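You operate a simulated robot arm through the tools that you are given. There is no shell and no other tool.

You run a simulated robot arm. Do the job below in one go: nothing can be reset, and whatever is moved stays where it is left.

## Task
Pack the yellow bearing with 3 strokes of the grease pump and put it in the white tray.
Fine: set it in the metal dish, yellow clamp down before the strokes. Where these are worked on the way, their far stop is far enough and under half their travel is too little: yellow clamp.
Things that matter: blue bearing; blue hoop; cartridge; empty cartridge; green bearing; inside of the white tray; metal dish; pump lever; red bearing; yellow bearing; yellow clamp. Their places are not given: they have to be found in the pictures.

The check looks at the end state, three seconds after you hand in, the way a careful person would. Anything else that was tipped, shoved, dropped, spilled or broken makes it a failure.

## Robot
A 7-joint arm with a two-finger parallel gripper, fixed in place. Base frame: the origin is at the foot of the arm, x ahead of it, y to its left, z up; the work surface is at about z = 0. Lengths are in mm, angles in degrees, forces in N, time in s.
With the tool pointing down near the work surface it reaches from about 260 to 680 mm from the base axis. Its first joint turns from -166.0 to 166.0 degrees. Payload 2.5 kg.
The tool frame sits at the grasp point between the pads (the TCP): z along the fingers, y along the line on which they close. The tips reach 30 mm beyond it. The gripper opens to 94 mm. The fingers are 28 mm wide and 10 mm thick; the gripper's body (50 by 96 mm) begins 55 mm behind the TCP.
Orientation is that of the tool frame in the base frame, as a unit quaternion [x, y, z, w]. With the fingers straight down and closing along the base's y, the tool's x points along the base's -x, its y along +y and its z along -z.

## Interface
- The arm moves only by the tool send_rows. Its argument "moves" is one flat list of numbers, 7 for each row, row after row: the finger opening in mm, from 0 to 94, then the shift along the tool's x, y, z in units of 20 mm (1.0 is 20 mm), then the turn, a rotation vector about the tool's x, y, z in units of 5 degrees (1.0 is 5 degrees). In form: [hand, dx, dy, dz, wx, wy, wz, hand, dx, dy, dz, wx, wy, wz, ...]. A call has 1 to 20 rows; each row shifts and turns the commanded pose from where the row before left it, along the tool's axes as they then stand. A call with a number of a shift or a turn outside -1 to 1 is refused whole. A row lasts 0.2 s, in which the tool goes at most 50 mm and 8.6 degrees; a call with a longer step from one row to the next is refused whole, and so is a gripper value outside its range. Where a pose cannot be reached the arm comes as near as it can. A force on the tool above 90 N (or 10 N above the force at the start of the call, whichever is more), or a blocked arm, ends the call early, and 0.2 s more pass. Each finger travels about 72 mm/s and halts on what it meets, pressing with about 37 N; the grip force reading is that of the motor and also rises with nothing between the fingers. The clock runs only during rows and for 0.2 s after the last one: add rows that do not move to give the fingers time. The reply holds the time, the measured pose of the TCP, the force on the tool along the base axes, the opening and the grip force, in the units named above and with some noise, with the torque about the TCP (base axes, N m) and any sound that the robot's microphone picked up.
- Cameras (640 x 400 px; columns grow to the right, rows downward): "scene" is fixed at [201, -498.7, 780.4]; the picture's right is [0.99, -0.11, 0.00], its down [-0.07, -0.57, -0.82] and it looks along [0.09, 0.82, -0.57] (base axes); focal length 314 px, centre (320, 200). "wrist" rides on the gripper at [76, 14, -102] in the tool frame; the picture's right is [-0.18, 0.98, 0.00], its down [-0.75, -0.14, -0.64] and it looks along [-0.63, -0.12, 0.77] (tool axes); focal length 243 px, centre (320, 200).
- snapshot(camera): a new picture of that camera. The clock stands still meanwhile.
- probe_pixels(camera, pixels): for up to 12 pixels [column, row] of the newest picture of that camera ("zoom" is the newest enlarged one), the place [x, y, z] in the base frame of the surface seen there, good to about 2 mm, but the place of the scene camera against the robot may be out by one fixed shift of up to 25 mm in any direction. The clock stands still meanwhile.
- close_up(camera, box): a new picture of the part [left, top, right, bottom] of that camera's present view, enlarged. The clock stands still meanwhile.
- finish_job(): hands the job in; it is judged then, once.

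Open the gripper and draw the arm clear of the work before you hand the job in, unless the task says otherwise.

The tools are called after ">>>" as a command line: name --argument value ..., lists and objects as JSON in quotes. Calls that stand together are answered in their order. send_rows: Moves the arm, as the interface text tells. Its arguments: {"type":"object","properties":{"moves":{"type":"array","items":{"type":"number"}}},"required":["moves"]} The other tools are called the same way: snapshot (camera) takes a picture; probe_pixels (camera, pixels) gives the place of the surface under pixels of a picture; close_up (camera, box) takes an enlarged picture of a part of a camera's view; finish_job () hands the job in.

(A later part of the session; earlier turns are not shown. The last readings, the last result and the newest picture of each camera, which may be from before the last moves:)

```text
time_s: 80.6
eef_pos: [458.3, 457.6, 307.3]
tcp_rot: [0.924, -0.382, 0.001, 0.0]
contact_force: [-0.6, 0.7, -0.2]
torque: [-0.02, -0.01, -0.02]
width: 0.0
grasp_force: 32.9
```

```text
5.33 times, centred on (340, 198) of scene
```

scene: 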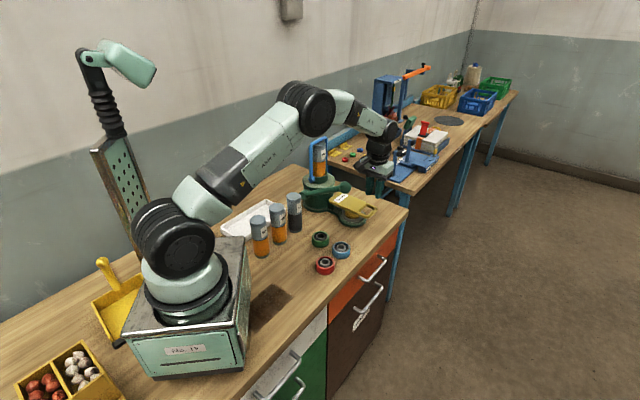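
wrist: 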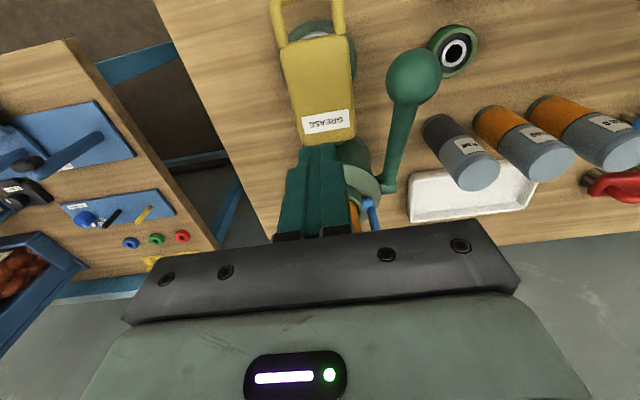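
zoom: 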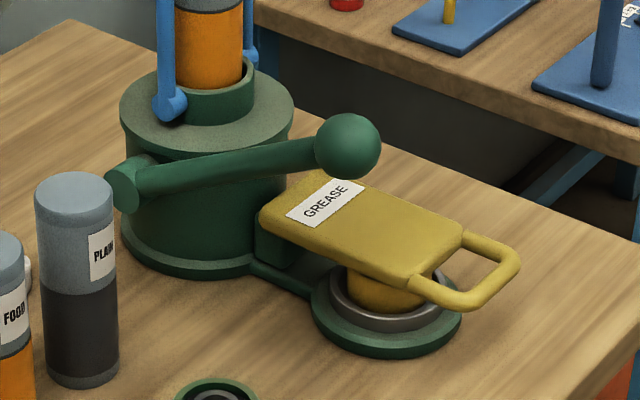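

The clamp is down properly. Next the lever: I refine the ball's position by probing the ball in the current wrist picture.

>>> close_up --camera "wrist" --box '[370, 30, 470, 130]'

```text
4.00 times, centred on (420, 80) of wrist
```

zoom: 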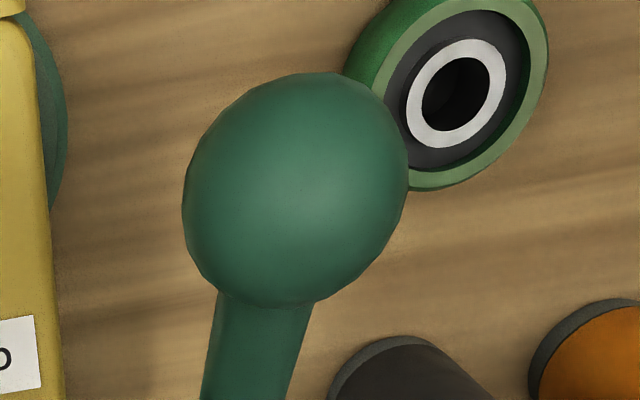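

Probing the ball centre and points around it, and the shaft.

>>> probe_pixels --camera "zoom" --pixels '[[296, 188], [250, 188], [342, 188], [296, 130], [296, 245], [200, 200], [390, 180], [265, 330], [245, 380]]'

```text
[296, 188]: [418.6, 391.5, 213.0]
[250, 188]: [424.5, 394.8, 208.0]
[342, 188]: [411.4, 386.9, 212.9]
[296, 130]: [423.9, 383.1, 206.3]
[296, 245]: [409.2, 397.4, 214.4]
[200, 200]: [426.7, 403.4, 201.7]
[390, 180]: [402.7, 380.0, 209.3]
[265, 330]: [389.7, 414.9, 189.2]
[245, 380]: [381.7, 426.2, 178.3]
```

Ball centre fits to (410.4, 391.2, 193.5), radius ≈21. I move above it with the hand opened to 66 mm.

>>> send_rows --moves '[66, 0.131, 0.808, 0, 0, 0, 0, 66, 0.131, 0.808, 0, 0, 0, 0, 66, 0.131, 0.808, 0, 0, 0, 0, 66, 0.131, 0.808, 0, 0, 0, 0, 66, 0.131, 0.808, 0, 0, 0, 0, 66, 0, 0, 0, 0, 0, 0]'

>>> snapshot --camera "wrist"

```text
time_s: 82.0
eef_pos: [410.7, 390.4, 304.2]
tcp_rot: [0.924, -0.383, 0.001, 0.0]
contact_force: [0.6, -0.6, 0.7]
torque: [0.02, 0.02, 0.01]
width: 66.0
grasp_force: 0.1
```

```text
taken
```

wrist: 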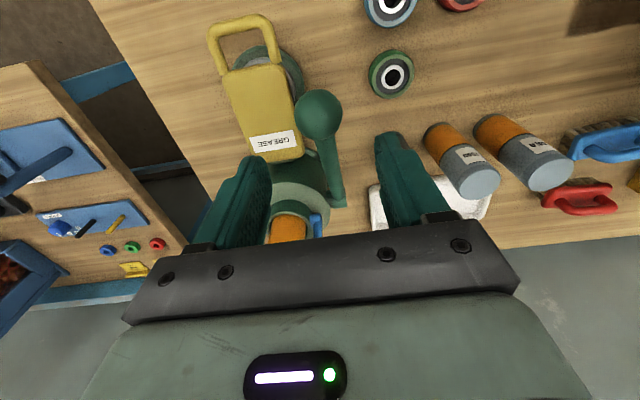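

The ball (318,112) is centred between the fingers. I descend to z≈202 and close on the ball.

>>> send_rows --moves '[66, 0, 0, 0.858, 0, 0, 0, 66, 0, 0, 0.858, 0, 0, 0, 66, 0, 0, 0.858, 0, 0, 0, 66, 0, 0, 0.858, 0, 0, 0, 66, 0, 0, 0.858, 0, 0, 0, 66, 0, 0, 0.858, 0, 0, 0, 66, 0, 0, 0, 0, 0, 0, 30, 0, 0, 0, 0, 0, 0, 30, 0, 0, 0, 0, 0, 0, 30, 0, 0, 0, 0, 0, 0]'

>>> snapshot --camera "wrist"

>>> close_up --camera "scene" --box '[290, 110, 400, 235]'

```text
time_s: 84.2
eef_pos: [411.7, 391.8, 200.7]
tcp_rot: [0.924, -0.383, 0.003, -0.002]
contact_force: [8.1, 9.9, -8.1]
torque: [-0.04, -0.17, -0.03]
width: 42.9
grasp_force: 45.1
```

```text
taken
```

wrist: 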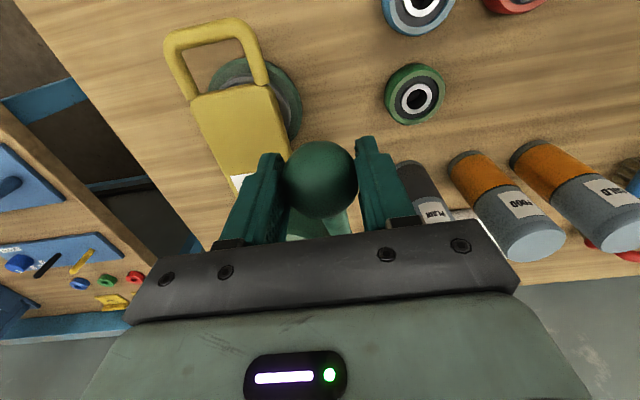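

```text
3.20 times, centred on (345, 172) of scene
```

zoom: 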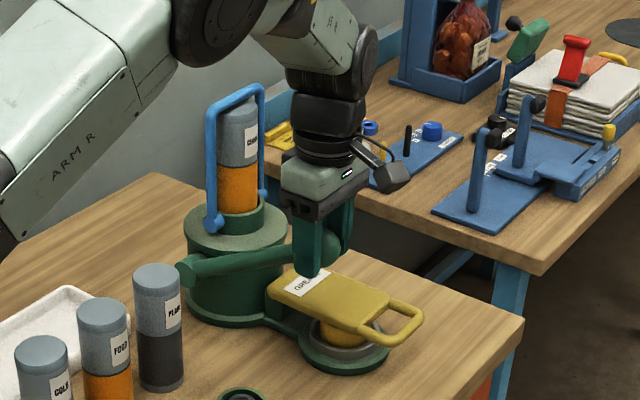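

The ball is gripped (42.9 mm). I start pressing the lever down along its arc, first 16°, slowly, to see the resistance.

>>> send_rows --moves '[30, 0.172, -0.03, 0.3265, 0, 0, 0, 30, 0.172, -0.02, 0.3265, 0, 0, 0, 30, 0.149, 0, 0.3375, 0, 0, 0, 30, 0.149, 0, 0.3375, 0, 0, 0, 30, 0.125, 0, 0.347, 0, 0, 0, 30, 0.125, 0, 0.347, 0, 0, 0, 30, 0.1, 0, 0.355, 0, 0, 0, 30, 0.1, 0, 0.355, 0, 0, 0]'

>>> snapshot --camera "wrist"

```text
time_s: 86.0
eef_pos: [426.4, 377.9, 147.8]
tcp_rot: [0.924, -0.383, 0.001, 0.001]
contact_force: [-7.3, -4.5, 10.0]
torque: [0.73, 0.84, -0.06]
width: 43.5
grasp_force: 44.9
```

```text
taken
```

wrist: 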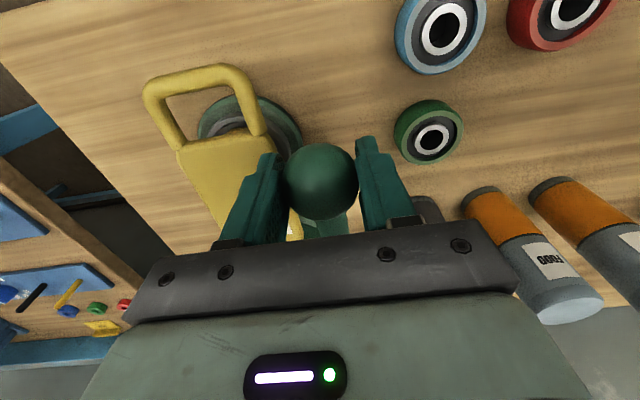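

The lever follows with ~13 N resistance. I continue down to about -2°.

>>> send_rows --moves '[30, 0.0755, 0, 0.361, 0, 0, 0, 30, 0.0755, 0, 0.361, 0, 0, 0, 30, 0.05, 0, 0.3655, 0, 0, 0, 30, 0.05, 0, 0.3655, 0, 0, 0, 30, 0.0245, 0, 0.368, 0, 0, 0, 30, 0.0245, 0, 0.368, 0, 0, 0, 30, -0.0015, 0, 0.369, 0, 0, 0, 30, -0.0015, 0, 0.369, 0, 0, 0]'

>>> close_up --camera "scene" --box '[290, 110, 400, 235]'

```text
time_s: 87.6
eef_pos: [429.1, 374.4, 101.7]
tcp_rot: [0.924, -0.382, -0.001, 0.002]
contact_force: [-13.7, -13.1, 24.2]
torque: [0.17, -0.37, 0.13]
width: 46.5
grasp_force: 45.0
stopped in row 7: the force on the tool passed its limit at 103 N (the readings are from after the stop); the commanded pose is now the measured one
```

```text
3.20 times, centred on (345, 172) of scene
```

zoom: 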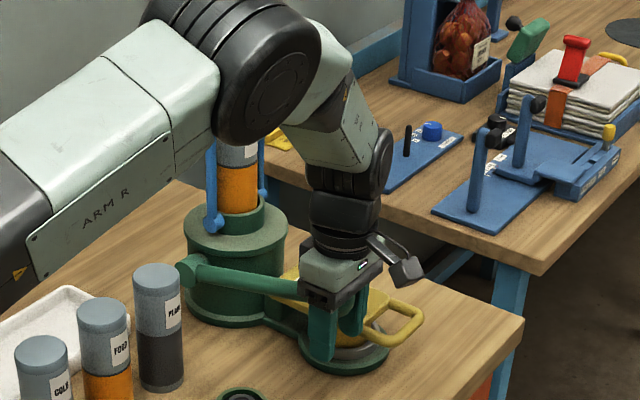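

The lever hit its lower stop near horizontal (force limit, TCP z≈102). I look with the wrist camera to check that it is the lever's stop and nothing is touched by the fingers.

>>> snapshot --camera "wrist"

>>> close_up --camera "scene" --box '[315, 170, 385, 235]'

```text
taken
```

wrist: 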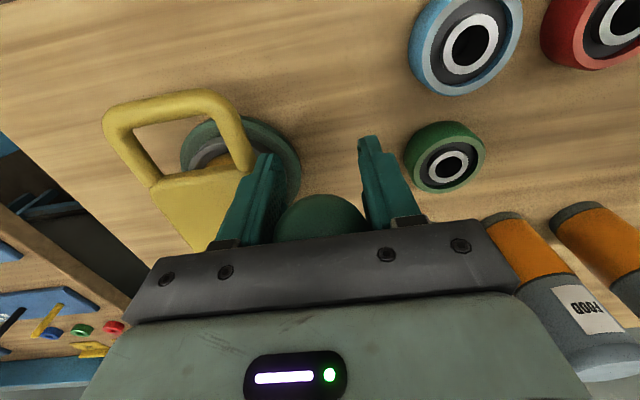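

```text
6.15 times, centred on (350, 202) of scene
```

zoom: 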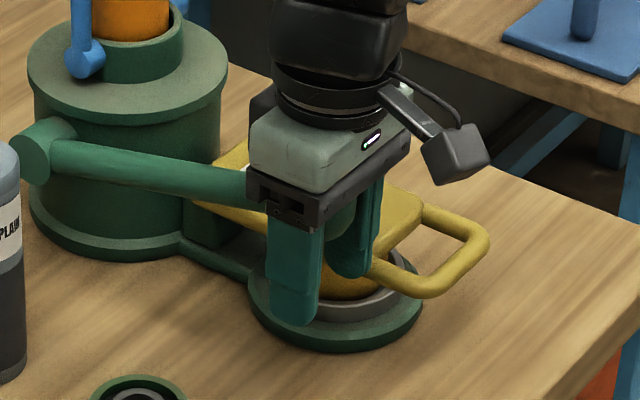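

The ball slid up in the grip toward the palm, so the lever stopped earlier than the hand. I probe the shaft to find the lever's true angle.

>>> probe_pixels --camera "zoom" --pixels '[[80, 150], [120, 158], [160, 166], [200, 173], [235, 180], [335, 215], [30, 155], [55, 128]]'

>>> probe_pixels --camera "wrist" --pixels '[[320, 210], [300, 215], [340, 210], [345, 232], [320, 225]]'

```text
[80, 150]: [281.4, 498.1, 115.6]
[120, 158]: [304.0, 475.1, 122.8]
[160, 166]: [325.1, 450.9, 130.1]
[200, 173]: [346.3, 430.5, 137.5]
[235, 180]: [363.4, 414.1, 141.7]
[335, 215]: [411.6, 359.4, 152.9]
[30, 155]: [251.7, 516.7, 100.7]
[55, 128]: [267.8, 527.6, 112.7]
```

```text
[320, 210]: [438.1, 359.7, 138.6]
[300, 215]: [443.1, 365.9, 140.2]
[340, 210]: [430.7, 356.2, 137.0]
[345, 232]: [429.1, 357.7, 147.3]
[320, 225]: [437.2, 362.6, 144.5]
```

The shaft is at about 12.5°, and 103 N did not move it further, so that is probably the lower stop. I open the hand to see whether the lever springs back or stays.

>>> send_rows --moves '[66, 0, 0, 0, 0, 0, 0, 66, 0, 0, 0, 0, 0, 0, 66, 0, 0, 0, 0, 0, 0]'

>>> close_up --camera "scene" --box '[300, 150, 390, 235]'

>>> snapshot --camera "wrist"

```text
time_s: 88.4
eef_pos: [429.7, 373.7, 102.3]
tcp_rot: [0.925, -0.381, -0.001, 0.0]
contact_force: [-8.5, -5.4, 34.7]
torque: [-0.11, 0.55, 0.07]
width: 57.4
grasp_force: 0.0
```

```text
4.71 times, centred on (345, 192) of scene
```

zoom: 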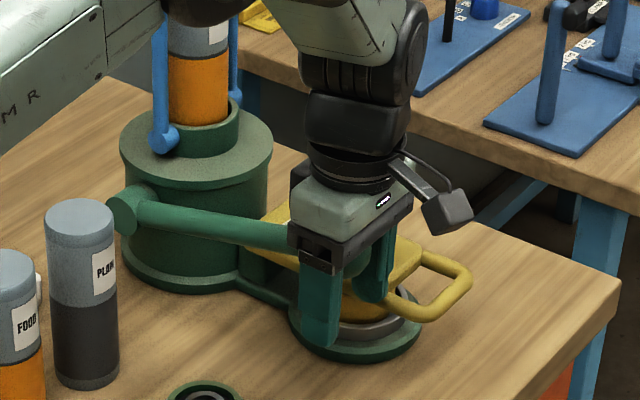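

```text
taken
```

wrist: 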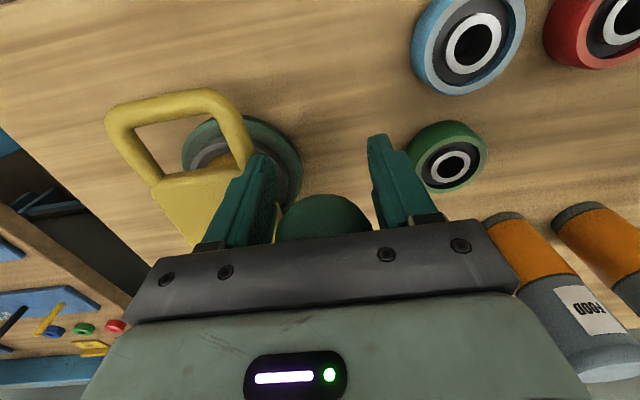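

The inner finger reached the clamp edge at 57 mm opening, and the ball pushes up on the palm with ~35 N. I narrow to 52 mm and rise 10 mm to see if the lever follows by itself.

>>> send_rows --moves '[52, 0, 0, 0, 0, 0, 0, 52, 0, 0, -0.25, 0, 0, 0, 52, 0, 0, -0.25, 0, 0, 0, 52, 0, 0, 0, 0, 0, 0]'

>>> close_up --camera "scene" --box '[300, 150, 390, 235]'

>>> snapshot --camera "wrist"

```text
time_s: 89.4
eef_pos: [430.1, 372.2, 110.6]
tcp_rot: [0.924, -0.381, -0.002, 0.002]
contact_force: [-3.3, -1.3, 5.4]
torque: [0.07, -0.17, 0.0]
width: 52.0
grasp_force: 0.0
```

```text
4.71 times, centred on (345, 192) of scene
```

zoom: 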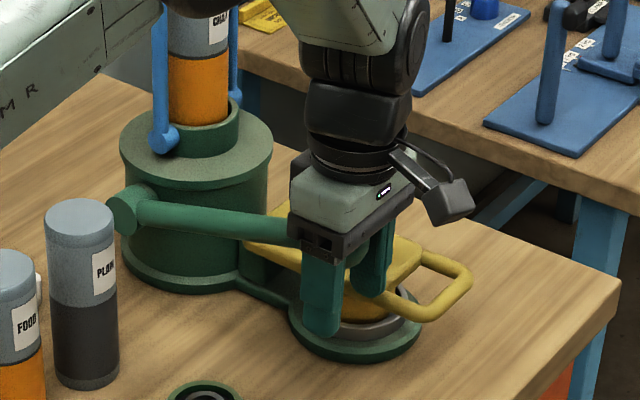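

```text
taken
```

wrist: 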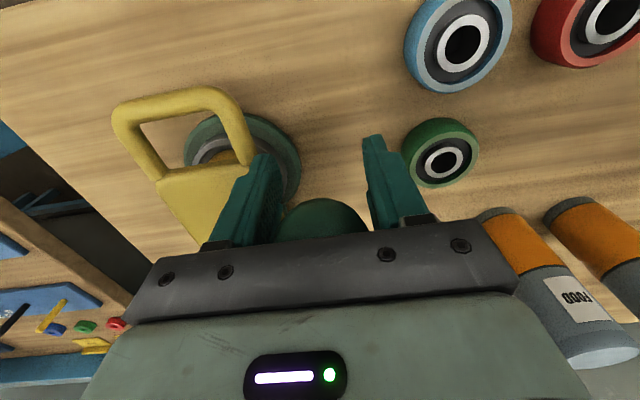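

The ball follows the palm upward, so the lever is spring-returned with a light force. I let it rise fully and lift the hand clear above the ball, opening kept at 52 so the fingers pass by its sides.

>>> send_rows --moves '[52, -0.25, 0, -0.5, 0, 0, 0, 52, -0.25, 0, -0.5, 0, 0, 0, 52, -0.25, 0, -0.5, 0, 0, 0, 52, -0.2, 0, -0.5, 0, 0, 0, 52, -0.2, 0, -0.5, 0, 0, 0, 52, -0.2, 0, -0.5, 0, 0, 0, 52, 0, 0, -0.5, 0, 0, 0, 52, 0, 0, -0.5, 0, 0, 0, 52, 0, 0, -0.8, 0, 0, 0, 52, 0, 0, -0.8, 0, 0, 0, 52, 0, 0, -0.8, 0, 0, 0, 52, 0, 0, -0.8, 0, 0, 0, 52, 0, 0, -0.5, 0, 0, 0]'

>>> snapshot --camera "wrist"

>>> close_up --camera "scene" --box '[290, 110, 400, 235]'

```text
time_s: 92.2
eef_pos: [411.4, 392.3, 265.1]
tcp_rot: [0.924, -0.382, -0.002, 0.002]
contact_force: [0.7, -0.1, -0.5]
torque: [-0.01, -0.01, 0.0]
width: 52.0
grasp_force: 0.1
```

```text
taken
```

wrist: 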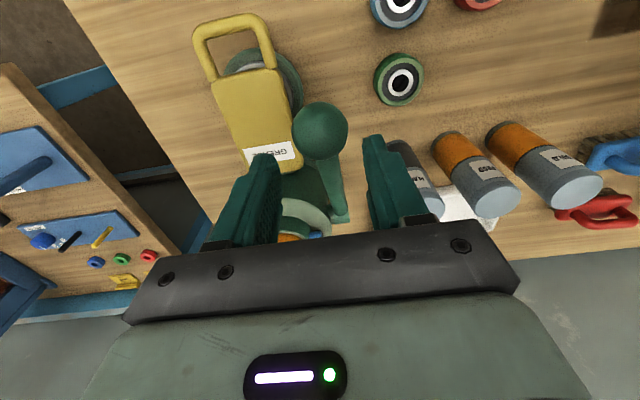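

```text
3.20 times, centred on (345, 172) of scene
```

zoom: 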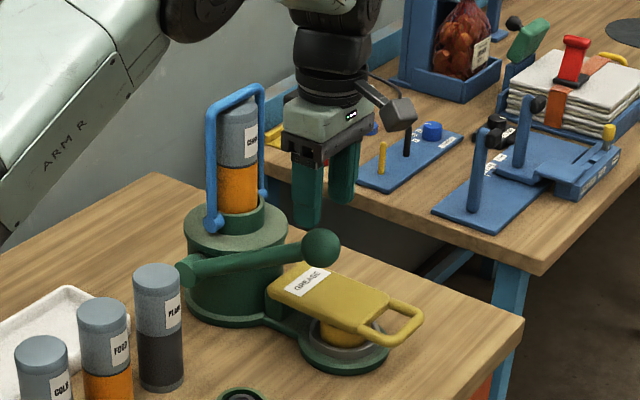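

The lever sprang back up. I probe the ball to confirm it returned to its top position, and the cartridge for any sign of a used stroke.

>>> probe_pixels --camera "wrist" --pixels '[[320, 130], [325, 120], [330, 185], [334, 205]]'

>>> close_up --camera "scene" --box '[300, 130, 350, 190]'

```text
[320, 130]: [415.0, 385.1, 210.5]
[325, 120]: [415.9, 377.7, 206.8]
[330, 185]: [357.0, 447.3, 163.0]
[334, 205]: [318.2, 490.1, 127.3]
```

```text
6.67 times, centred on (325, 160) of scene
```

zoom: 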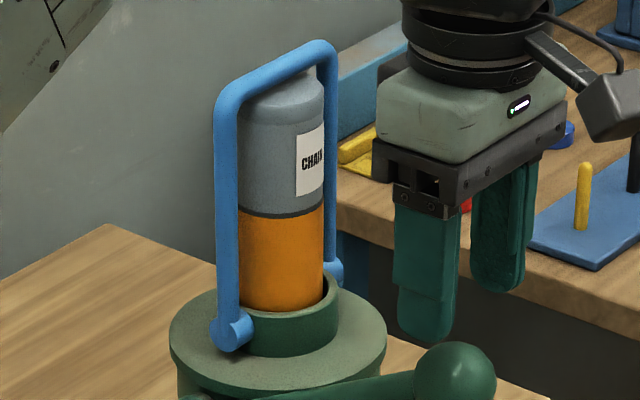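

The ball is back at its top (centre ≈(410,392,192)). For stroke 2 I close the fingers and press the ball from above along its arc, first 16°.

>>> send_rows --moves '[0, 0, 0, 0, 0, 0, 0, 0, 0, 0, 0, 0, 0, 0, 0, 0, 0, 0, 0, 0, 0, 0, 0, 0, 0.5, 0, 0, 0, 0, 0, 0, 0.4, 0, 0, 0, 0, 0.172, 0, 0.3265, 0, 0, 0, 0, 0.172, 0, 0.3265, 0, 0, 0, 0, 0.149, 0, 0.3375, 0, 0, 0, 0, 0.149, 0, 0.3375, 0, 0, 0, 0, 0.125, 0, 0.347, 0, 0, 0, 0, 0.125, 0, 0.347, 0, 0, 0]'

>>> close_up --camera "scene" --box '[290, 110, 400, 235]'

>>> snapshot --camera "wrist"

```text
time_s: 94.6
eef_pos: [423.4, 378.8, 206.5]
tcp_rot: [0.924, -0.383, -0.002, 0.001]
contact_force: [3.4, -2.3, 7.6]
torque: [-0.05, -0.05, 0.03]
width: 0.1
grasp_force: 33.3
```

```text
3.20 times, centred on (345, 172) of scene
```

zoom: 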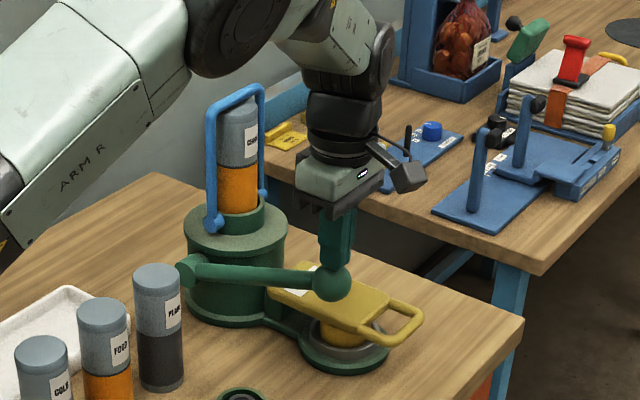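

```text
taken
```

wrist: 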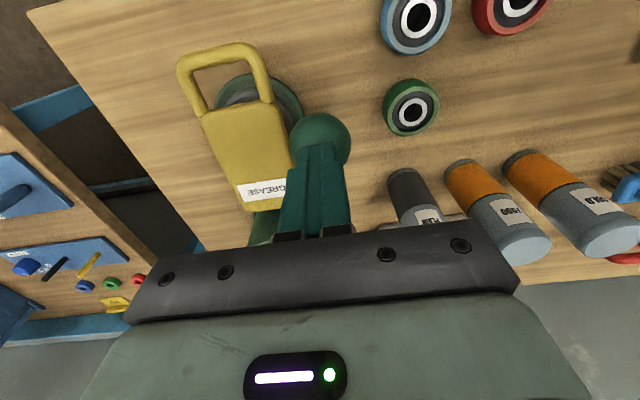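

The lever is at about 18° with 8 N. I continue in small steps (about 1° each) to find the stop by force.

>>> send_rows --moves '[0, 0.056, 0, 0.175, 0, 0, 0, 0, 0.054, 0, 0.176, 0, 0, 0, 0, 0.052, 0, 0.177, 0, 0, 0, 0, 0.05, 0, 0.177, 0, 0, 0]'

>>> send_rows --moves '[0, 0.048, 0, 0.178, 0, 0, 0, 0, 0.046, 0, 0.178, 0, 0, 0]'

```text
time_s: 95.6
eef_pos: [424.7, 377.1, 192.0]
tcp_rot: [0.924, -0.382, -0.001, 0.001]
contact_force: [3.4, 0.0, 7.2]
torque: [0.01, -0.09, 0.0]
width: 0.1
grasp_force: 33.1
```

```text
time_s: 96.2
eef_pos: [427.3, 375.6, 188.1]
tcp_rot: [0.924, -0.382, -0.001, 0.001]
contact_force: [-15.3, -17.3, 51.5]
torque: [-0.5, 0.59, 0.03]
width: 0.1
grasp_force: 32.5
```

The force jumped to 51 N at TCP z≈188 (lever ≈13°), a hard stop matching stroke 1. I go back up along the arc to z≈262 and let the lever return fully.

>>> send_rows --moves '[0, -0.1, 0, -0.35, 0, 0, 0, 0, -0.12, 0, -0.35, 0, 0, 0, 0, -0.13, 0, -0.35, 0, 0, 0, 0, -0.14, 0, -0.35, 0, 0, 0, 0, -0.15, 0, -0.35, 0, 0, 0, 0, -0.16, 0, -0.33, 0, 0, 0, 0, -0.17, 0, -0.33, 0, 0, 0, 0, -0.17, 0, -0.33, 0, 0, 0, 0, 0, 0, -0.5, 0, 0, 0, 0, 0, 0, -0.5, 0, 0, 0, 0, 0, 0, 0, 0, 0, 0]'

>>> snapshot --camera "wrist"

>>> close_up --camera "scene" --box '[290, 110, 400, 235]'

```text
time_s: 98.6
eef_pos: [411.2, 392.6, 262.7]
tcp_rot: [0.924, -0.382, -0.002, 0.001]
contact_force: [-0.3, 0.8, 0.1]
torque: [-0.01, -0.01, 0.02]
width: 0.0
grasp_force: 33.0
```

```text
taken
```

wrist: 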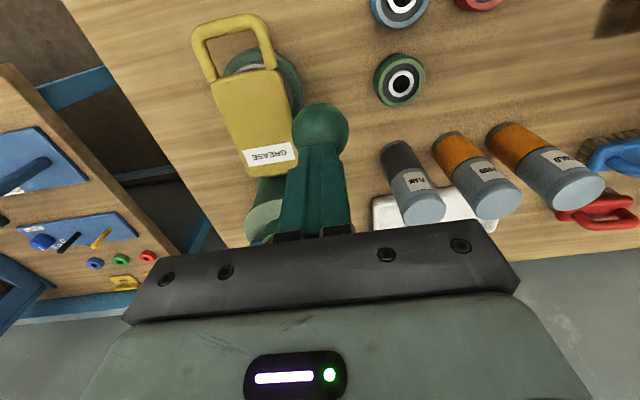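

```text
3.20 times, centred on (345, 172) of scene
```

zoom: 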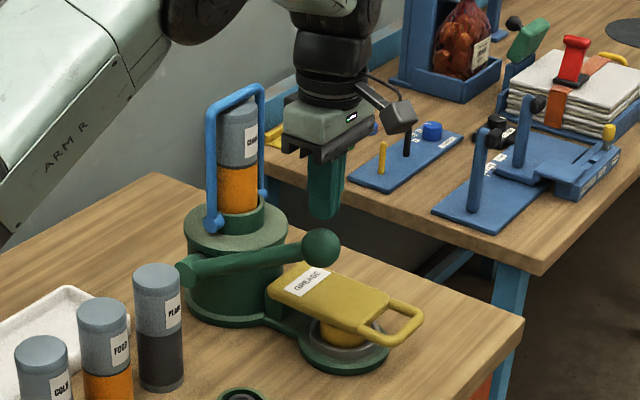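

Lever is at the top again; two strokes done. Stroke 3: same press along the arc, then small steps to the stop.

>>> send_rows --moves '[0, 0, 0, 0.45, 0, 0, 0, 0, 0, 0, 0.4, 0, 0, 0, 0, 0.172, 0, 0.3265, 0, 0, 0, 0, 0.172, 0, 0.3265, 0, 0, 0, 0, 0.149, 0, 0.3375, 0, 0, 0, 0, 0.149, 0, 0.3375, 0, 0, 0, 0, 0.125, 0, 0.347, 0, 0, 0, 0, 0.125, 0, 0.347, 0, 0, 0, 0, 0.056, 0, 0.175, 0, 0, 0, 0, 0.054, 0, 0.176, 0, 0, 0, 0, 0.052, 0, 0.177, 0, 0, 0, 0, 0.05, 0, 0.177, 0, 0, 0]'

>>> send_rows --moves '[0, 0.048, 0, 0.178, 0, 0, 0, 0, 0.046, 0, 0.13, 0, 0, 0]'

```text
time_s: 101.2
eef_pos: [428.1, 376.7, 188.9]
tcp_rot: [0.924, -0.382, -0.002, 0.002]
contact_force: [2.5, -2.1, 8.2]
torque: [-0.04, -0.04, 0.0]
width: 0.0
grasp_force: 32.7
```

```text
time_s: 101.8
eef_pos: [427.5, 376.0, 188.9]
tcp_rot: [0.924, -0.382, -0.001, -0.001]
contact_force: [-11.3, -14.0, 57.7]
torque: [-0.36, 0.45, -0.04]
width: 0.1
grasp_force: 32.9
```

The stop was reached again (58 N at z≈189): third stroke done. I return up along the arc and lift clear to z≈300.

>>> send_rows --moves '[0, -0.1, 0, -0.35, 0, 0, 0, 0, -0.12, 0, -0.35, 0, 0, 0, 0, -0.13, 0, -0.35, 0, 0, 0, 0, -0.14, 0, -0.35, 0, 0, 0, 0, -0.15, 0, -0.35, 0, 0, 0, 0, -0.16, 0, -0.33, 0, 0, 0, 0, -0.17, 0, -0.33, 0, 0, 0, 0, -0.17, 0, -0.33, 0, 0, 0, 0, 0, 0, -0.7, 0, 0, 0, 0, 0, 0, -0.9, 0, 0, 0, 0, 0, 0, -0.9, 0, 0, 0, 24, 0, 0, -0.5, 0, 0, 0]'

>>> snapshot --camera "wrist"

>>> close_up --camera "scene" --box '[290, 150, 390, 235]'

```text
time_s: 104.4
eef_pos: [413.1, 391.9, 296.7]
tcp_rot: [0.924, -0.381, -0.001, 0.002]
contact_force: [0.2, 0.0, 0.2]
torque: [0.0, -0.01, -0.01]
width: 24.0
grasp_force: 0.1
```

```text
taken
```

wrist: 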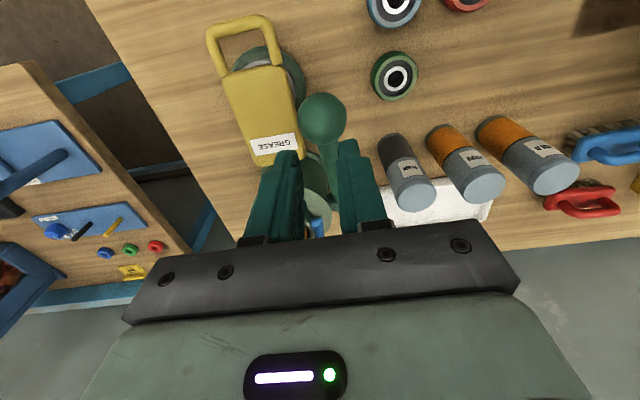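

```text
4.71 times, centred on (340, 192) of scene
```

zoom: 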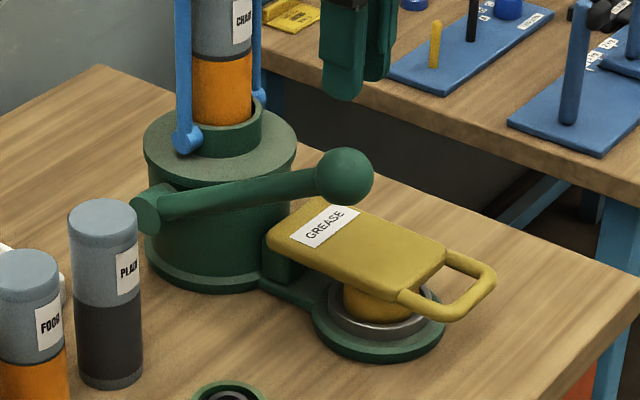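

The lever is back up and the clamp is down; three full strokes are done. Now I turn the hand to yaw -135 (at z≈297) to grip the clamp bar again.

>>> send_rows --moves '[40, 0, 0, 0, 0, 0, 1, 40, 0, 0, 0, 0, 0, 1, 40, 0, 0, 0, 0, 0, 1, 40, 0, 0, 0, 0, 0, 1, 40, 0, 0, 0, 0, 0, 1, 40, 0, 0, 0, 0, 0, 1, 40, 0, 0, 0, 0, 0, 1, 40, 0, 0, 0, 0, 0, 1, 40, 0, 0, 0, 0, 0, 1, 40, 0, 0, 0, 0, 0, 1, 40, 0, 0, 0, 0, 0, 1, 40, 0, 0, 0, 0, 0, 1, 40, 0, 0, 0, 0, 0, 1, 40, 0, 0, 0, 0, 0, 1, 40, 0, 0, 0, 0, 0, 1, 40, 0, 0, 0, 0, 0, 1, 40, 0, 0, 0, 0, 0, 1, 40, 0, 0, 0, 0, 0, 1]'

>>> snapshot --camera "wrist"

```text
time_s: 108.2
eef_pos: [413.4, 392.4, 296.1]
tcp_rot: [-0.384, 0.923, 0.0, -0.003]
contact_force: [-0.7, -0.6, 0.6]
torque: [0.03, 0.02, -0.01]
width: 40.1
grasp_force: 0.1
```

```text
taken
```

wrist: 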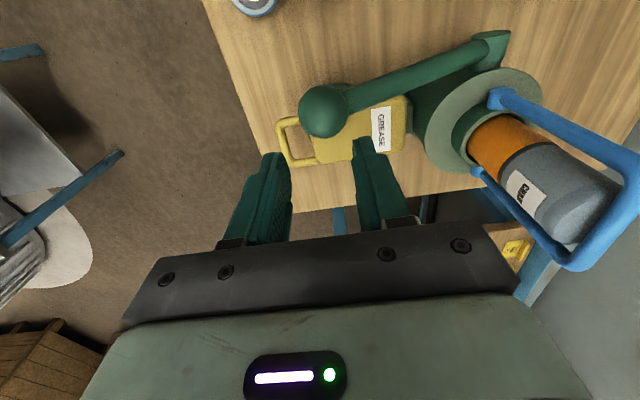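

I move above the clamp bar (519,397) and descend to z≈220 to look at it.

>>> send_rows --moves '[40, -0.782, -0.711, 0, 0, 0, 0, 40, -0.782, -0.711, 0, 0, 0, 0, 40, -0.782, -0.711, 0.2, 0, 0, 0, 40, -0.782, -0.711, 0.3, 0, 0, 0, 40, -0.782, -0.711, 0.4, 0, 0, 0, 40, 0, 0, 0.9, 0, 0, 0, 40, 0, 0, 0.9, 0, 0, 0, 40, 0, 0, 0.9, 0, 0, 0, 40, 0, 0, 0, 0, 0, 0]'

>>> snapshot --camera "wrist"

>>> snapshot --camera "scene"

```text
time_s: 110.2
eef_pos: [519.4, 396.2, 224.6]
tcp_rot: [-0.384, 0.923, 0.0, -0.002]
contact_force: [-0.1, -0.7, 0.3]
torque: [-0.03, -0.03, 0.02]
width: 40.0
grasp_force: 0.1
```

```text
taken
```

wrist: 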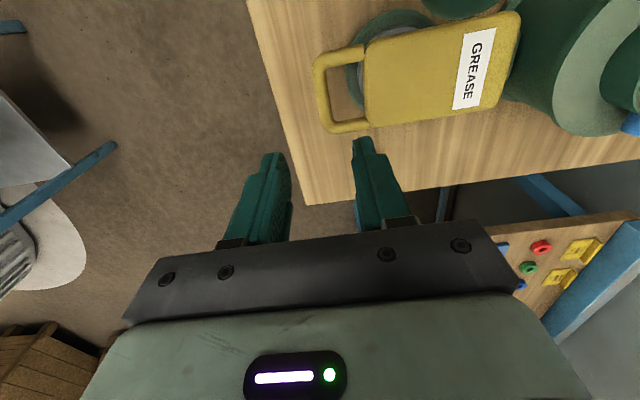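

```text
taken
```

scene: 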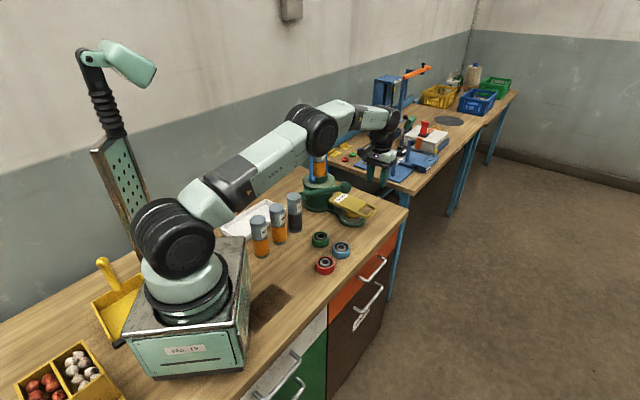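

Reached without trouble, elbow up. I enlarge the loop handle in the wrist view to measure its exact place.

>>> close_up --camera "wrist" --box '[290, 0, 430, 160]'

```text
2.50 times, centred on (360, 80) of wrist
```

zoom: 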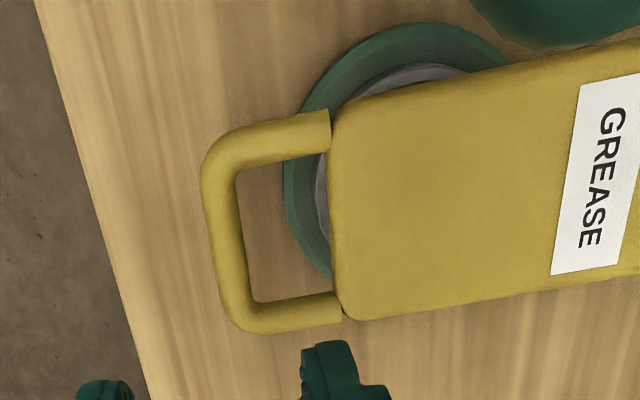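

Probing the bar (near 225,230), the side arms and the plate's end edge.

>>> probe_pixels --camera "zoom" --pixels '[[218, 200], [226, 235], [233, 275], [270, 140], [300, 312], [345, 150], [345, 270], [335, 210], [212, 230], [240, 232], [270, 230], [600, 90]]'

```text
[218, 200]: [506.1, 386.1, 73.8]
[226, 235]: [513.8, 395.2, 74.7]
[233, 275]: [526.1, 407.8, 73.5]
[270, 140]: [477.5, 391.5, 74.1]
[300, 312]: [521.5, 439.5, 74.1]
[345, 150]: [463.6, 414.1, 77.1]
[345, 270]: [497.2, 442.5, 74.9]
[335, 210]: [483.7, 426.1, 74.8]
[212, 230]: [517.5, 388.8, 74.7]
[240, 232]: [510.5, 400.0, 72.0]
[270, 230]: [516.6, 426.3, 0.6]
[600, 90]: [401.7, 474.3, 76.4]
```

Bar centre is at s≈84.3, z≈67, loop gap from s≈42 to 77. I shift 3 mm inward, set the opening to 28 mm and descend to z≈110 first.

>>> send_rows --moves '[28, 0, 0.14, 0.9, 0, 0, 0, 28, 0, 0, 0.95, 0, 0, 0, 28, 0, 0, 0.95, 0, 0, 0, 28, 0, 0, 0.95, 0, 0, 0, 28, 0, 0, 0.95, 0, 0, 0, 28, 0, 0, 0.95, 0, 0, 0, 28, 0, 0, 0, 0, 0, 0]'

>>> snapshot --camera "wrist"

>>> close_up --camera "scene" --box '[310, 130, 410, 240]'

```text
time_s: 111.8
eef_pos: [516.0, 398.1, 112.5]
tcp_rot: [-0.383, 0.924, 0.0, -0.002]
contact_force: [-0.9, 0.3, -0.2]
torque: [0.02, 0.02, 0.02]
width: 28.1
grasp_force: 0.0
```

```text
taken
```

wrist: 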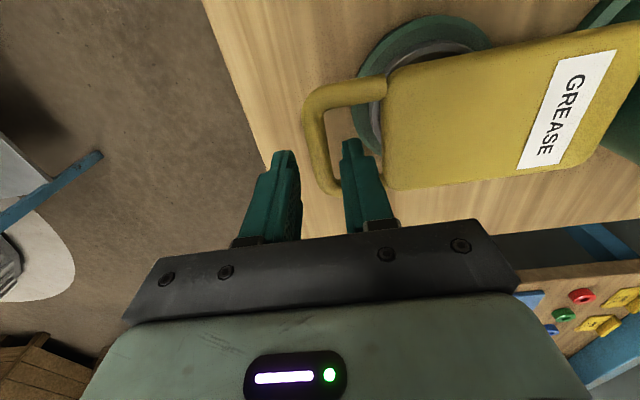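

```text
3.64 times, centred on (360, 185) of scene
```

zoom: 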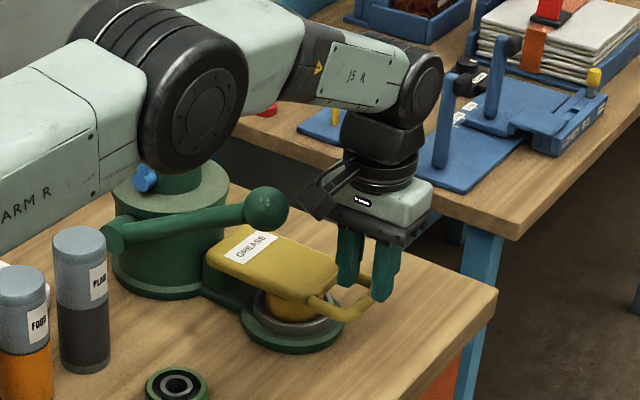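

The fingers straddle the bar. I lower 37 mm to z≈75 and close on the bar.

>>> send_rows --moves '[28, 0, 0, 0.6, 0, 0, 0, 28, 0, 0, 0.6, 0, 0, 0, 28, 0, 0, 0.65, 0, 0, 0, 28, 0, 0, 0, 0, 0, 0, 5, 0, 0, 0, 0, 0, 0, 5, 0, 0, 0, 0, 0, 0]'

>>> snapshot --camera "wrist"

```text
time_s: 113.2
eef_pos: [516.3, 398.4, 75.8]
tcp_rot: [-0.383, 0.924, 0.0, -0.001]
contact_force: [4.1, -9.5, 10.5]
torque: [-0.25, 0.26, -0.13]
width: 13.8
grasp_force: 45.4
```

```text
taken
```

wrist: 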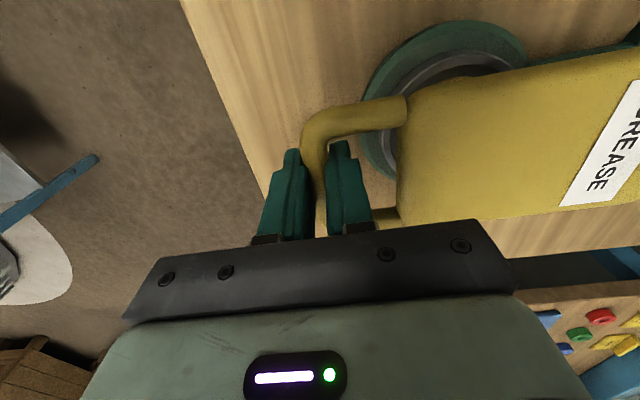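

The bar is gripped (13.8 mm). I now lift the clamp along its arc with the hand kept vertical, first 25° at half speed.

>>> send_rows --moves '[5, 0, 0.009, -0.364, 0, 0, 0, 5, 0, 0.009, -0.364, 0, 0, 0, 5, 0, 0.04, -0.362, 0, 0, 0, 5, 0, 0.041, -0.362, 0, 0, 0, 5, 0, 0.072, -0.357, 0, 0, 0, 5, 0, 0.072, -0.357, 0, 0, 0, 5, 0, 0.103, -0.349, 0, 0, 0, 5, 0, 0.103, -0.349, 0, 0, 0, 5, 0, 0.133, -0.339, 0, 0, 0, 5, 0, 0.133, -0.339, 0, 0, 0]'

>>> snapshot --camera "wrist"

>>> close_up --camera "scene" --box '[310, 120, 410, 240]'

```text
time_s: 115.4
eef_pos: [505.7, 407.0, 146.0]
tcp_rot: [-0.383, 0.924, -0.002, -0.003]
contact_force: [10.0, -22.4, 8.7]
torque: [-0.45, -0.02, -0.07]
width: 13.5
grasp_force: 44.8
```

```text
taken
```

wrist: 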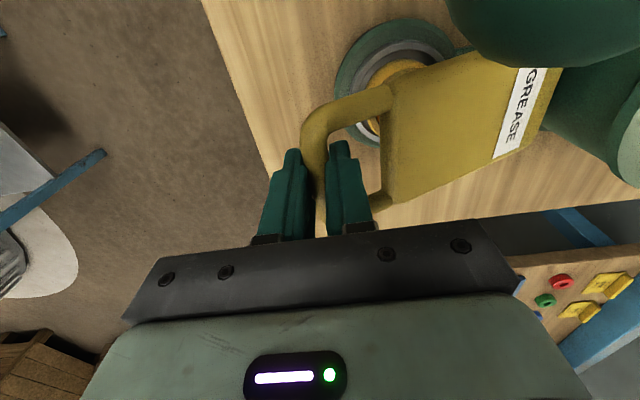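

```text
3.33 times, centred on (360, 180) of scene
```

zoom: 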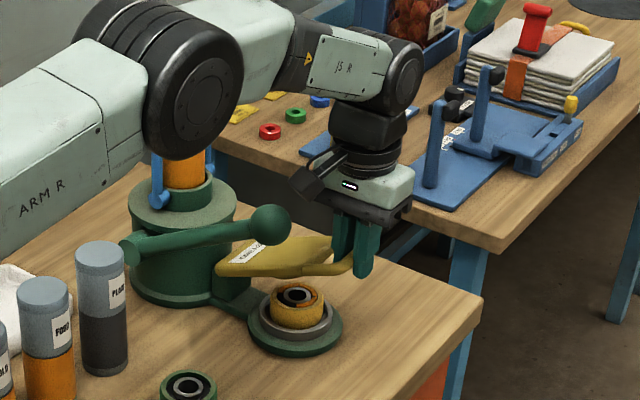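

The clamp lifts and the bearing stays in the dish with grease visible. There is ~23 N outward strain, so I add a 2 mm outward correction and continue to about 54°.

>>> send_rows --moves '[5, 0, 0.09, -0.326, 0, 0, 0, 5, 0, 0.13, -0.326, 0, 0, 0, 5, 0, 0.19, -0.311, 0, 0, 0, 5, 0, 0.19, -0.311, 0, 0, 0, 5, 0, 0.216, -0.293, 0, 0, 0, 5, 0, 0.216, -0.293, 0, 0, 0, 5, 0, 0.241, -0.273, 0, 0, 0, 5, 0, 0.241, -0.273, 0, 0, 0, 5, 0, 0.264, -0.251, 0, 0, 0, 5, 0, 0.264, -0.251, 0, 0, 0, 5, 0, 0.285, -0.227, 0, 0, 0, 5, 0, 0.285, -0.227, 0, 0, 0]'

>>> close_up --camera "scene" --box '[300, 100, 400, 230]'

>>> snapshot --camera "wrist"

```text
time_s: 118.0
eef_pos: [468.5, 446.2, 212.7]
tcp_rot: [-0.385, 0.923, 0.001, -0.003]
contact_force: [1.4, -0.9, 0.3]
torque: [0.12, -0.39, -0.23]
width: 13.5
grasp_force: 45.6
```

```text
3.08 times, centred on (350, 165) of scene
```

zoom: 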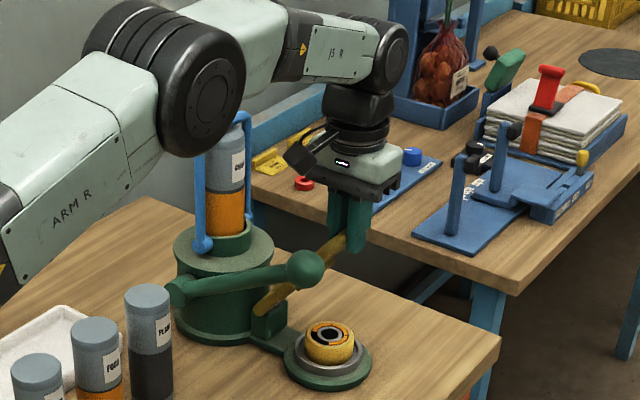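

```text
taken
```

wrist: 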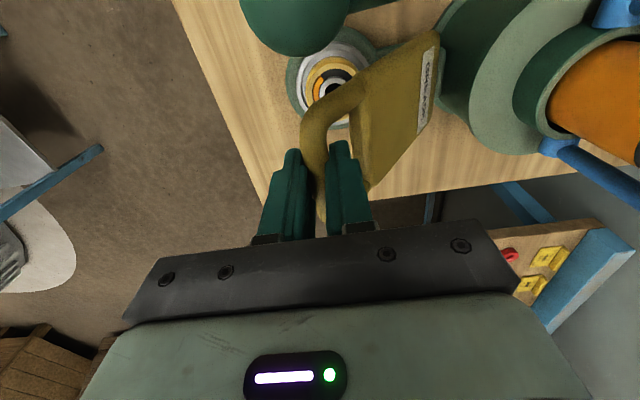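

Forces are almost zero now. I continue lifting the clamp to upright.

>>> send_rows --moves '[5, 0, 0.3035, -0.2015, 0, 0, 0, 5, 0, 0.3035, -0.2015, 0, 0, 0, 5, 0, 0.3195, -0.1745, 0, 0, 0, 5, 0, 0.3195, -0.1745, 0, 0, 0, 5, 0, 0.334, -0.146, 0, 0, 0, 5, 0, 0.334, -0.146, 0, 0, 0, 5, 0, 0.345, -0.116, 0, 0, 0, 5, 0, 0.345, -0.116, 0, 0, 0, 5, 0, 0.354, -0.086, 0, 0, 0, 5, 0, 0.354, -0.086, 0, 0, 0, 5, 0, 0.36, -0.0545, 0, 0, 0, 5, 0, 0.36, -0.0545, 0, 0, 0]'

>>> close_up --camera "scene" --box '[300, 100, 400, 230]'

```text
time_s: 120.6
eef_pos: [411.4, 504.5, 244.7]
tcp_rot: [-0.383, 0.924, 0.001, -0.001]
contact_force: [9.6, 8.0, 0.3]
torque: [0.21, -0.45, -0.14]
width: 13.4
grasp_force: 45.2
```

```text
3.08 times, centred on (350, 165) of scene
```

zoom: 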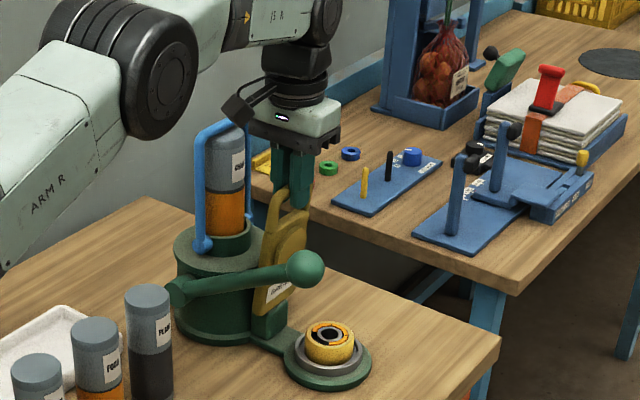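

The clamp is nearly upright (bar at s≈-66). I do the last ~14 mm in small steps and watch for the stop.

>>> send_rows --moves '[5, 0, 0.18, -0.012, 0, 0, 0, 5, 0, 0.18, -0.012, 0, 0, 0, 5, 0, 0.18, -0.012, 0, 0, 0, 5, 0, 0, 0, 0, 0, 0]'

>>> send_rows --moves '[5, 0, 0.1, 0, 0, 0, 0, 5, 0, 0, 0, 0, 0, 0]'

```text
time_s: 121.6
eef_pos: [403.8, 511.6, 246.4]
tcp_rot: [-0.384, 0.924, 0.0, -0.002]
contact_force: [7.0, 5.4, 7.7]
torque: [-0.1, -0.09, -0.19]
width: 13.4
grasp_force: 44.9
```

```text
time_s: 122.2
eef_pos: [402.6, 512.1, 245.7]
tcp_rot: [-0.384, 0.923, 0.001, -0.002]
contact_force: [11.9, 10.0, 8.6]
torque: [-0.12, -0.01, -0.15]
width: 13.2
grasp_force: 45.3
```

No stop yet (s≈-77.4, original -79.3); the sideways strain is small. I go on in 1.5 mm steps and ease 1 mm sideways.

>>> send_rows --moves '[5, -0.05, 0.08, 0, 0, 0, 0, 5, 0, 0, 0, 0, 0, 0]'

>>> send_rows --moves '[5, 0, 0.08, 0, 0, 0, 0, 5, 0, 0, 0, 0, 0, 0]'

```text
time_s: 122.8
eef_pos: [400.8, 512.4, 244.9]
tcp_rot: [-0.383, 0.924, -0.001, -0.003]
contact_force: [4.3, -2.6, 11.9]
torque: [-0.02, -0.07, -0.12]
width: 13.3
grasp_force: 45.1
```

```text
time_s: 123.4
eef_pos: [401.7, 513.9, 245.5]
tcp_rot: [-0.384, 0.923, -0.002, -0.002]
contact_force: [7.5, -12.2, 16.7]
torque: [-0.37, 0.07, -0.07]
width: 13.5
grasp_force: 44.5
```

The outward force rose to ~14 N at s≈-79.3, the clamp's original upright position — it is at its stop. I open slightly (22 mm) to see that it stays.

>>> send_rows --moves '[22, 0, 0, 0, 0, 0, 0, 22, 0, 0, 0, 0, 0, 0, 22, 0, 0, 0, 0, 0, 0]'

>>> close_up --camera "wrist" --box '[220, 20, 460, 240]'

```text
time_s: 124.2
eef_pos: [399.1, 513.7, 244.3]
tcp_rot: [-0.384, 0.923, 0.0, -0.002]
contact_force: [-0.3, 0.3, 0.1]
torque: [0.02, -0.04, 0.02]
width: 22.0
grasp_force: 0.0
```

```text
1.82 times, centred on (340, 130) of wrist
```

zoom: 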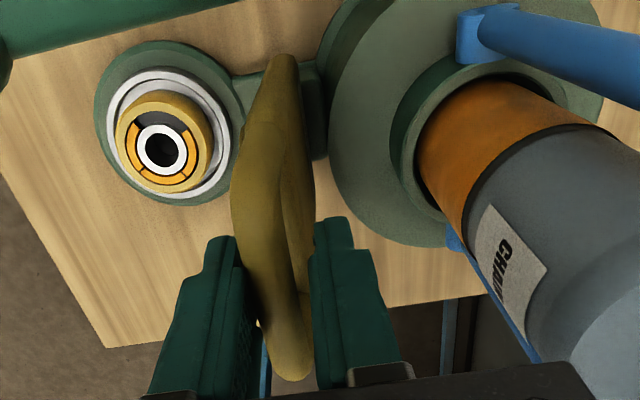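

The clamp stays in place, and the bearing shows orange grease segments. I enlarge the bearing to count them.

>>> close_up --camera "wrist" --box '[250, 50, 320, 110]'

```text
6.67 times, centred on (285, 80) of wrist
```

zoom: 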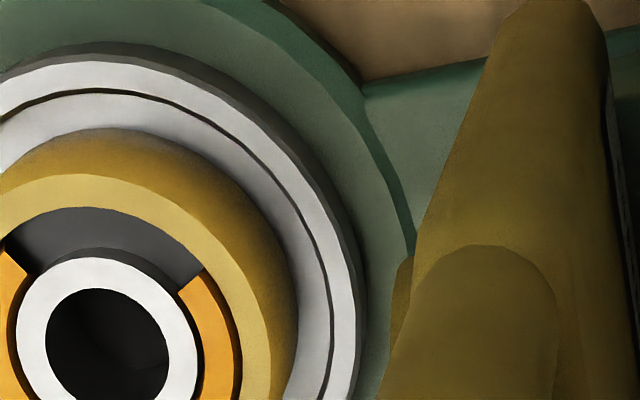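

>>> close_up --camera "wrist" --box '[225, 50, 295, 120]'

```text
5.71 times, centred on (260, 85) of wrist
```

zoom: 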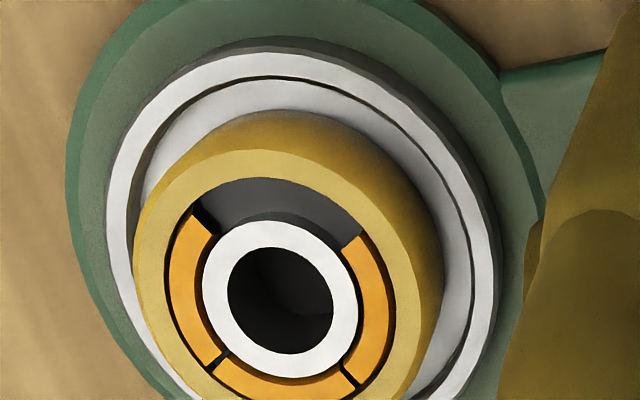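

Exactly three of four segments are filled with orange grease: three strokes counted. I now open to 40 mm and rise off the clamp bar.

>>> send_rows --moves '[40, 0, 0, 0, 0, 0, 0, 40, 0, 0, -0.4, 0, 0, 0, 40, 0, 0, -0.8, 0, 0, 0, 40, 0, 0, -0.8, 0, 0, 0, 40, 0, 0, -0.8, 0, 0, 0, 40, 0, 0, -0.8, 0, 0, 0, 40, 0, 0, 0, 0, 0, 0]'

>>> close_up --camera "scene" --box '[290, 110, 390, 235]'

```text
time_s: 125.8
eef_pos: [401.4, 515.1, 317.7]
tcp_rot: [-0.383, 0.924, 0.0, -0.002]
contact_force: [0.8, -0.7, 0.2]
torque: [0.04, 0.02, 0.01]
width: 40.2
grasp_force: 0.1
```

```text
3.20 times, centred on (340, 172) of scene
```

zoom: 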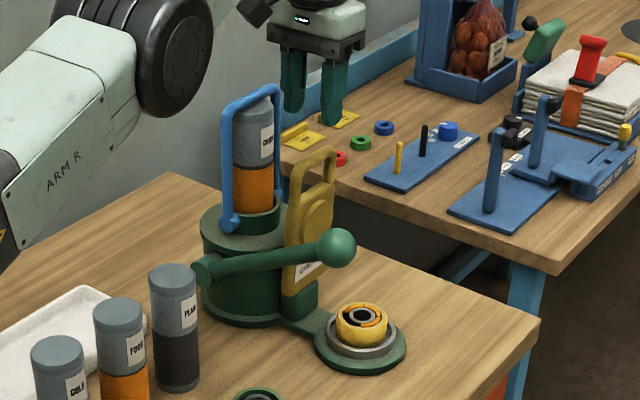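

The clamp stands upright on its own. I move back above the dish and turn the hand to yaw -45 to fetch the bearing.

>>> send_rows --moves '[40, 0, -0.81, 0.1, 0, 0, 0, 40, 0, -0.81, 0.1, 0, 0, 0, 40, 0, -0.81, 0.1, 0, 0, 0, 40, 0, -0.81, 0.1, 0, 0, 0, 40, 0, -0.81, 0.1, 0, 0, 0, 60, 0, 0, 0, 0, 0, -1, 78, 0, 0, 0, 0, 0, -1, 78, 0, 0, 0, 0, 0, -1, 78, 0, 0, 0, 0, 0, -1, 78, 0, 0, 0, 0, 0, -1, 78, 0, 0, 0, 0, 0, -1, 78, 0, 0, 0, 0, 0, -1, 78, 0, 0, 0, 0, 0, -1, 78, 0, 0, 0, 0, 0, -1, 78, 0, 0, 0, 0, 0, -1, 78, 0, 0, 0, 0, 0, -1, 78, 0, 0, 0, 0, 0, -1, 78, 0, 0, 0, 0, 0, -1, 78, 0, 0, 0, 0, 0, -1, 78, 0, 0, 0, 0, 0, -1]'

>>> send_rows --moves '[78, 0, 0, 0, 0, 0, -1, 78, 0, 0, 0, 0, 0, -1, 78, 0, 0, 0, 0, 0, -1, 78, 0, 0, 0, 0, 0, 0]'

>>> snapshot --camera "wrist"

```text
time_s: 130.0
eef_pos: [457.3, 458.6, 306.4]
tcp_rot: [0.867, -0.499, -0.001, 0.002]
contact_force: [0.0, 0.5, 0.7]
torque: [0.01, 0.03, 0.0]
width: 78.1
grasp_force: 0.1
```

```text
time_s: 131.0
eef_pos: [457.7, 457.5, 306.9]
tcp_rot: [0.925, -0.381, -0.002, 0.001]
contact_force: [0.0, 0.5, -0.3]
torque: [-0.05, 0.03, 0.01]
width: 77.9
grasp_force: 0.0
```

```text
taken
```

wrist: 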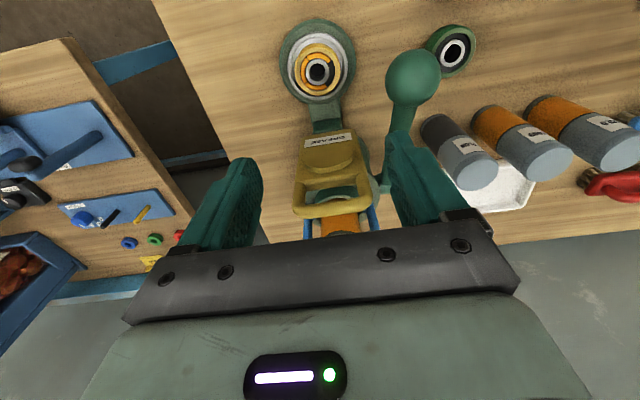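

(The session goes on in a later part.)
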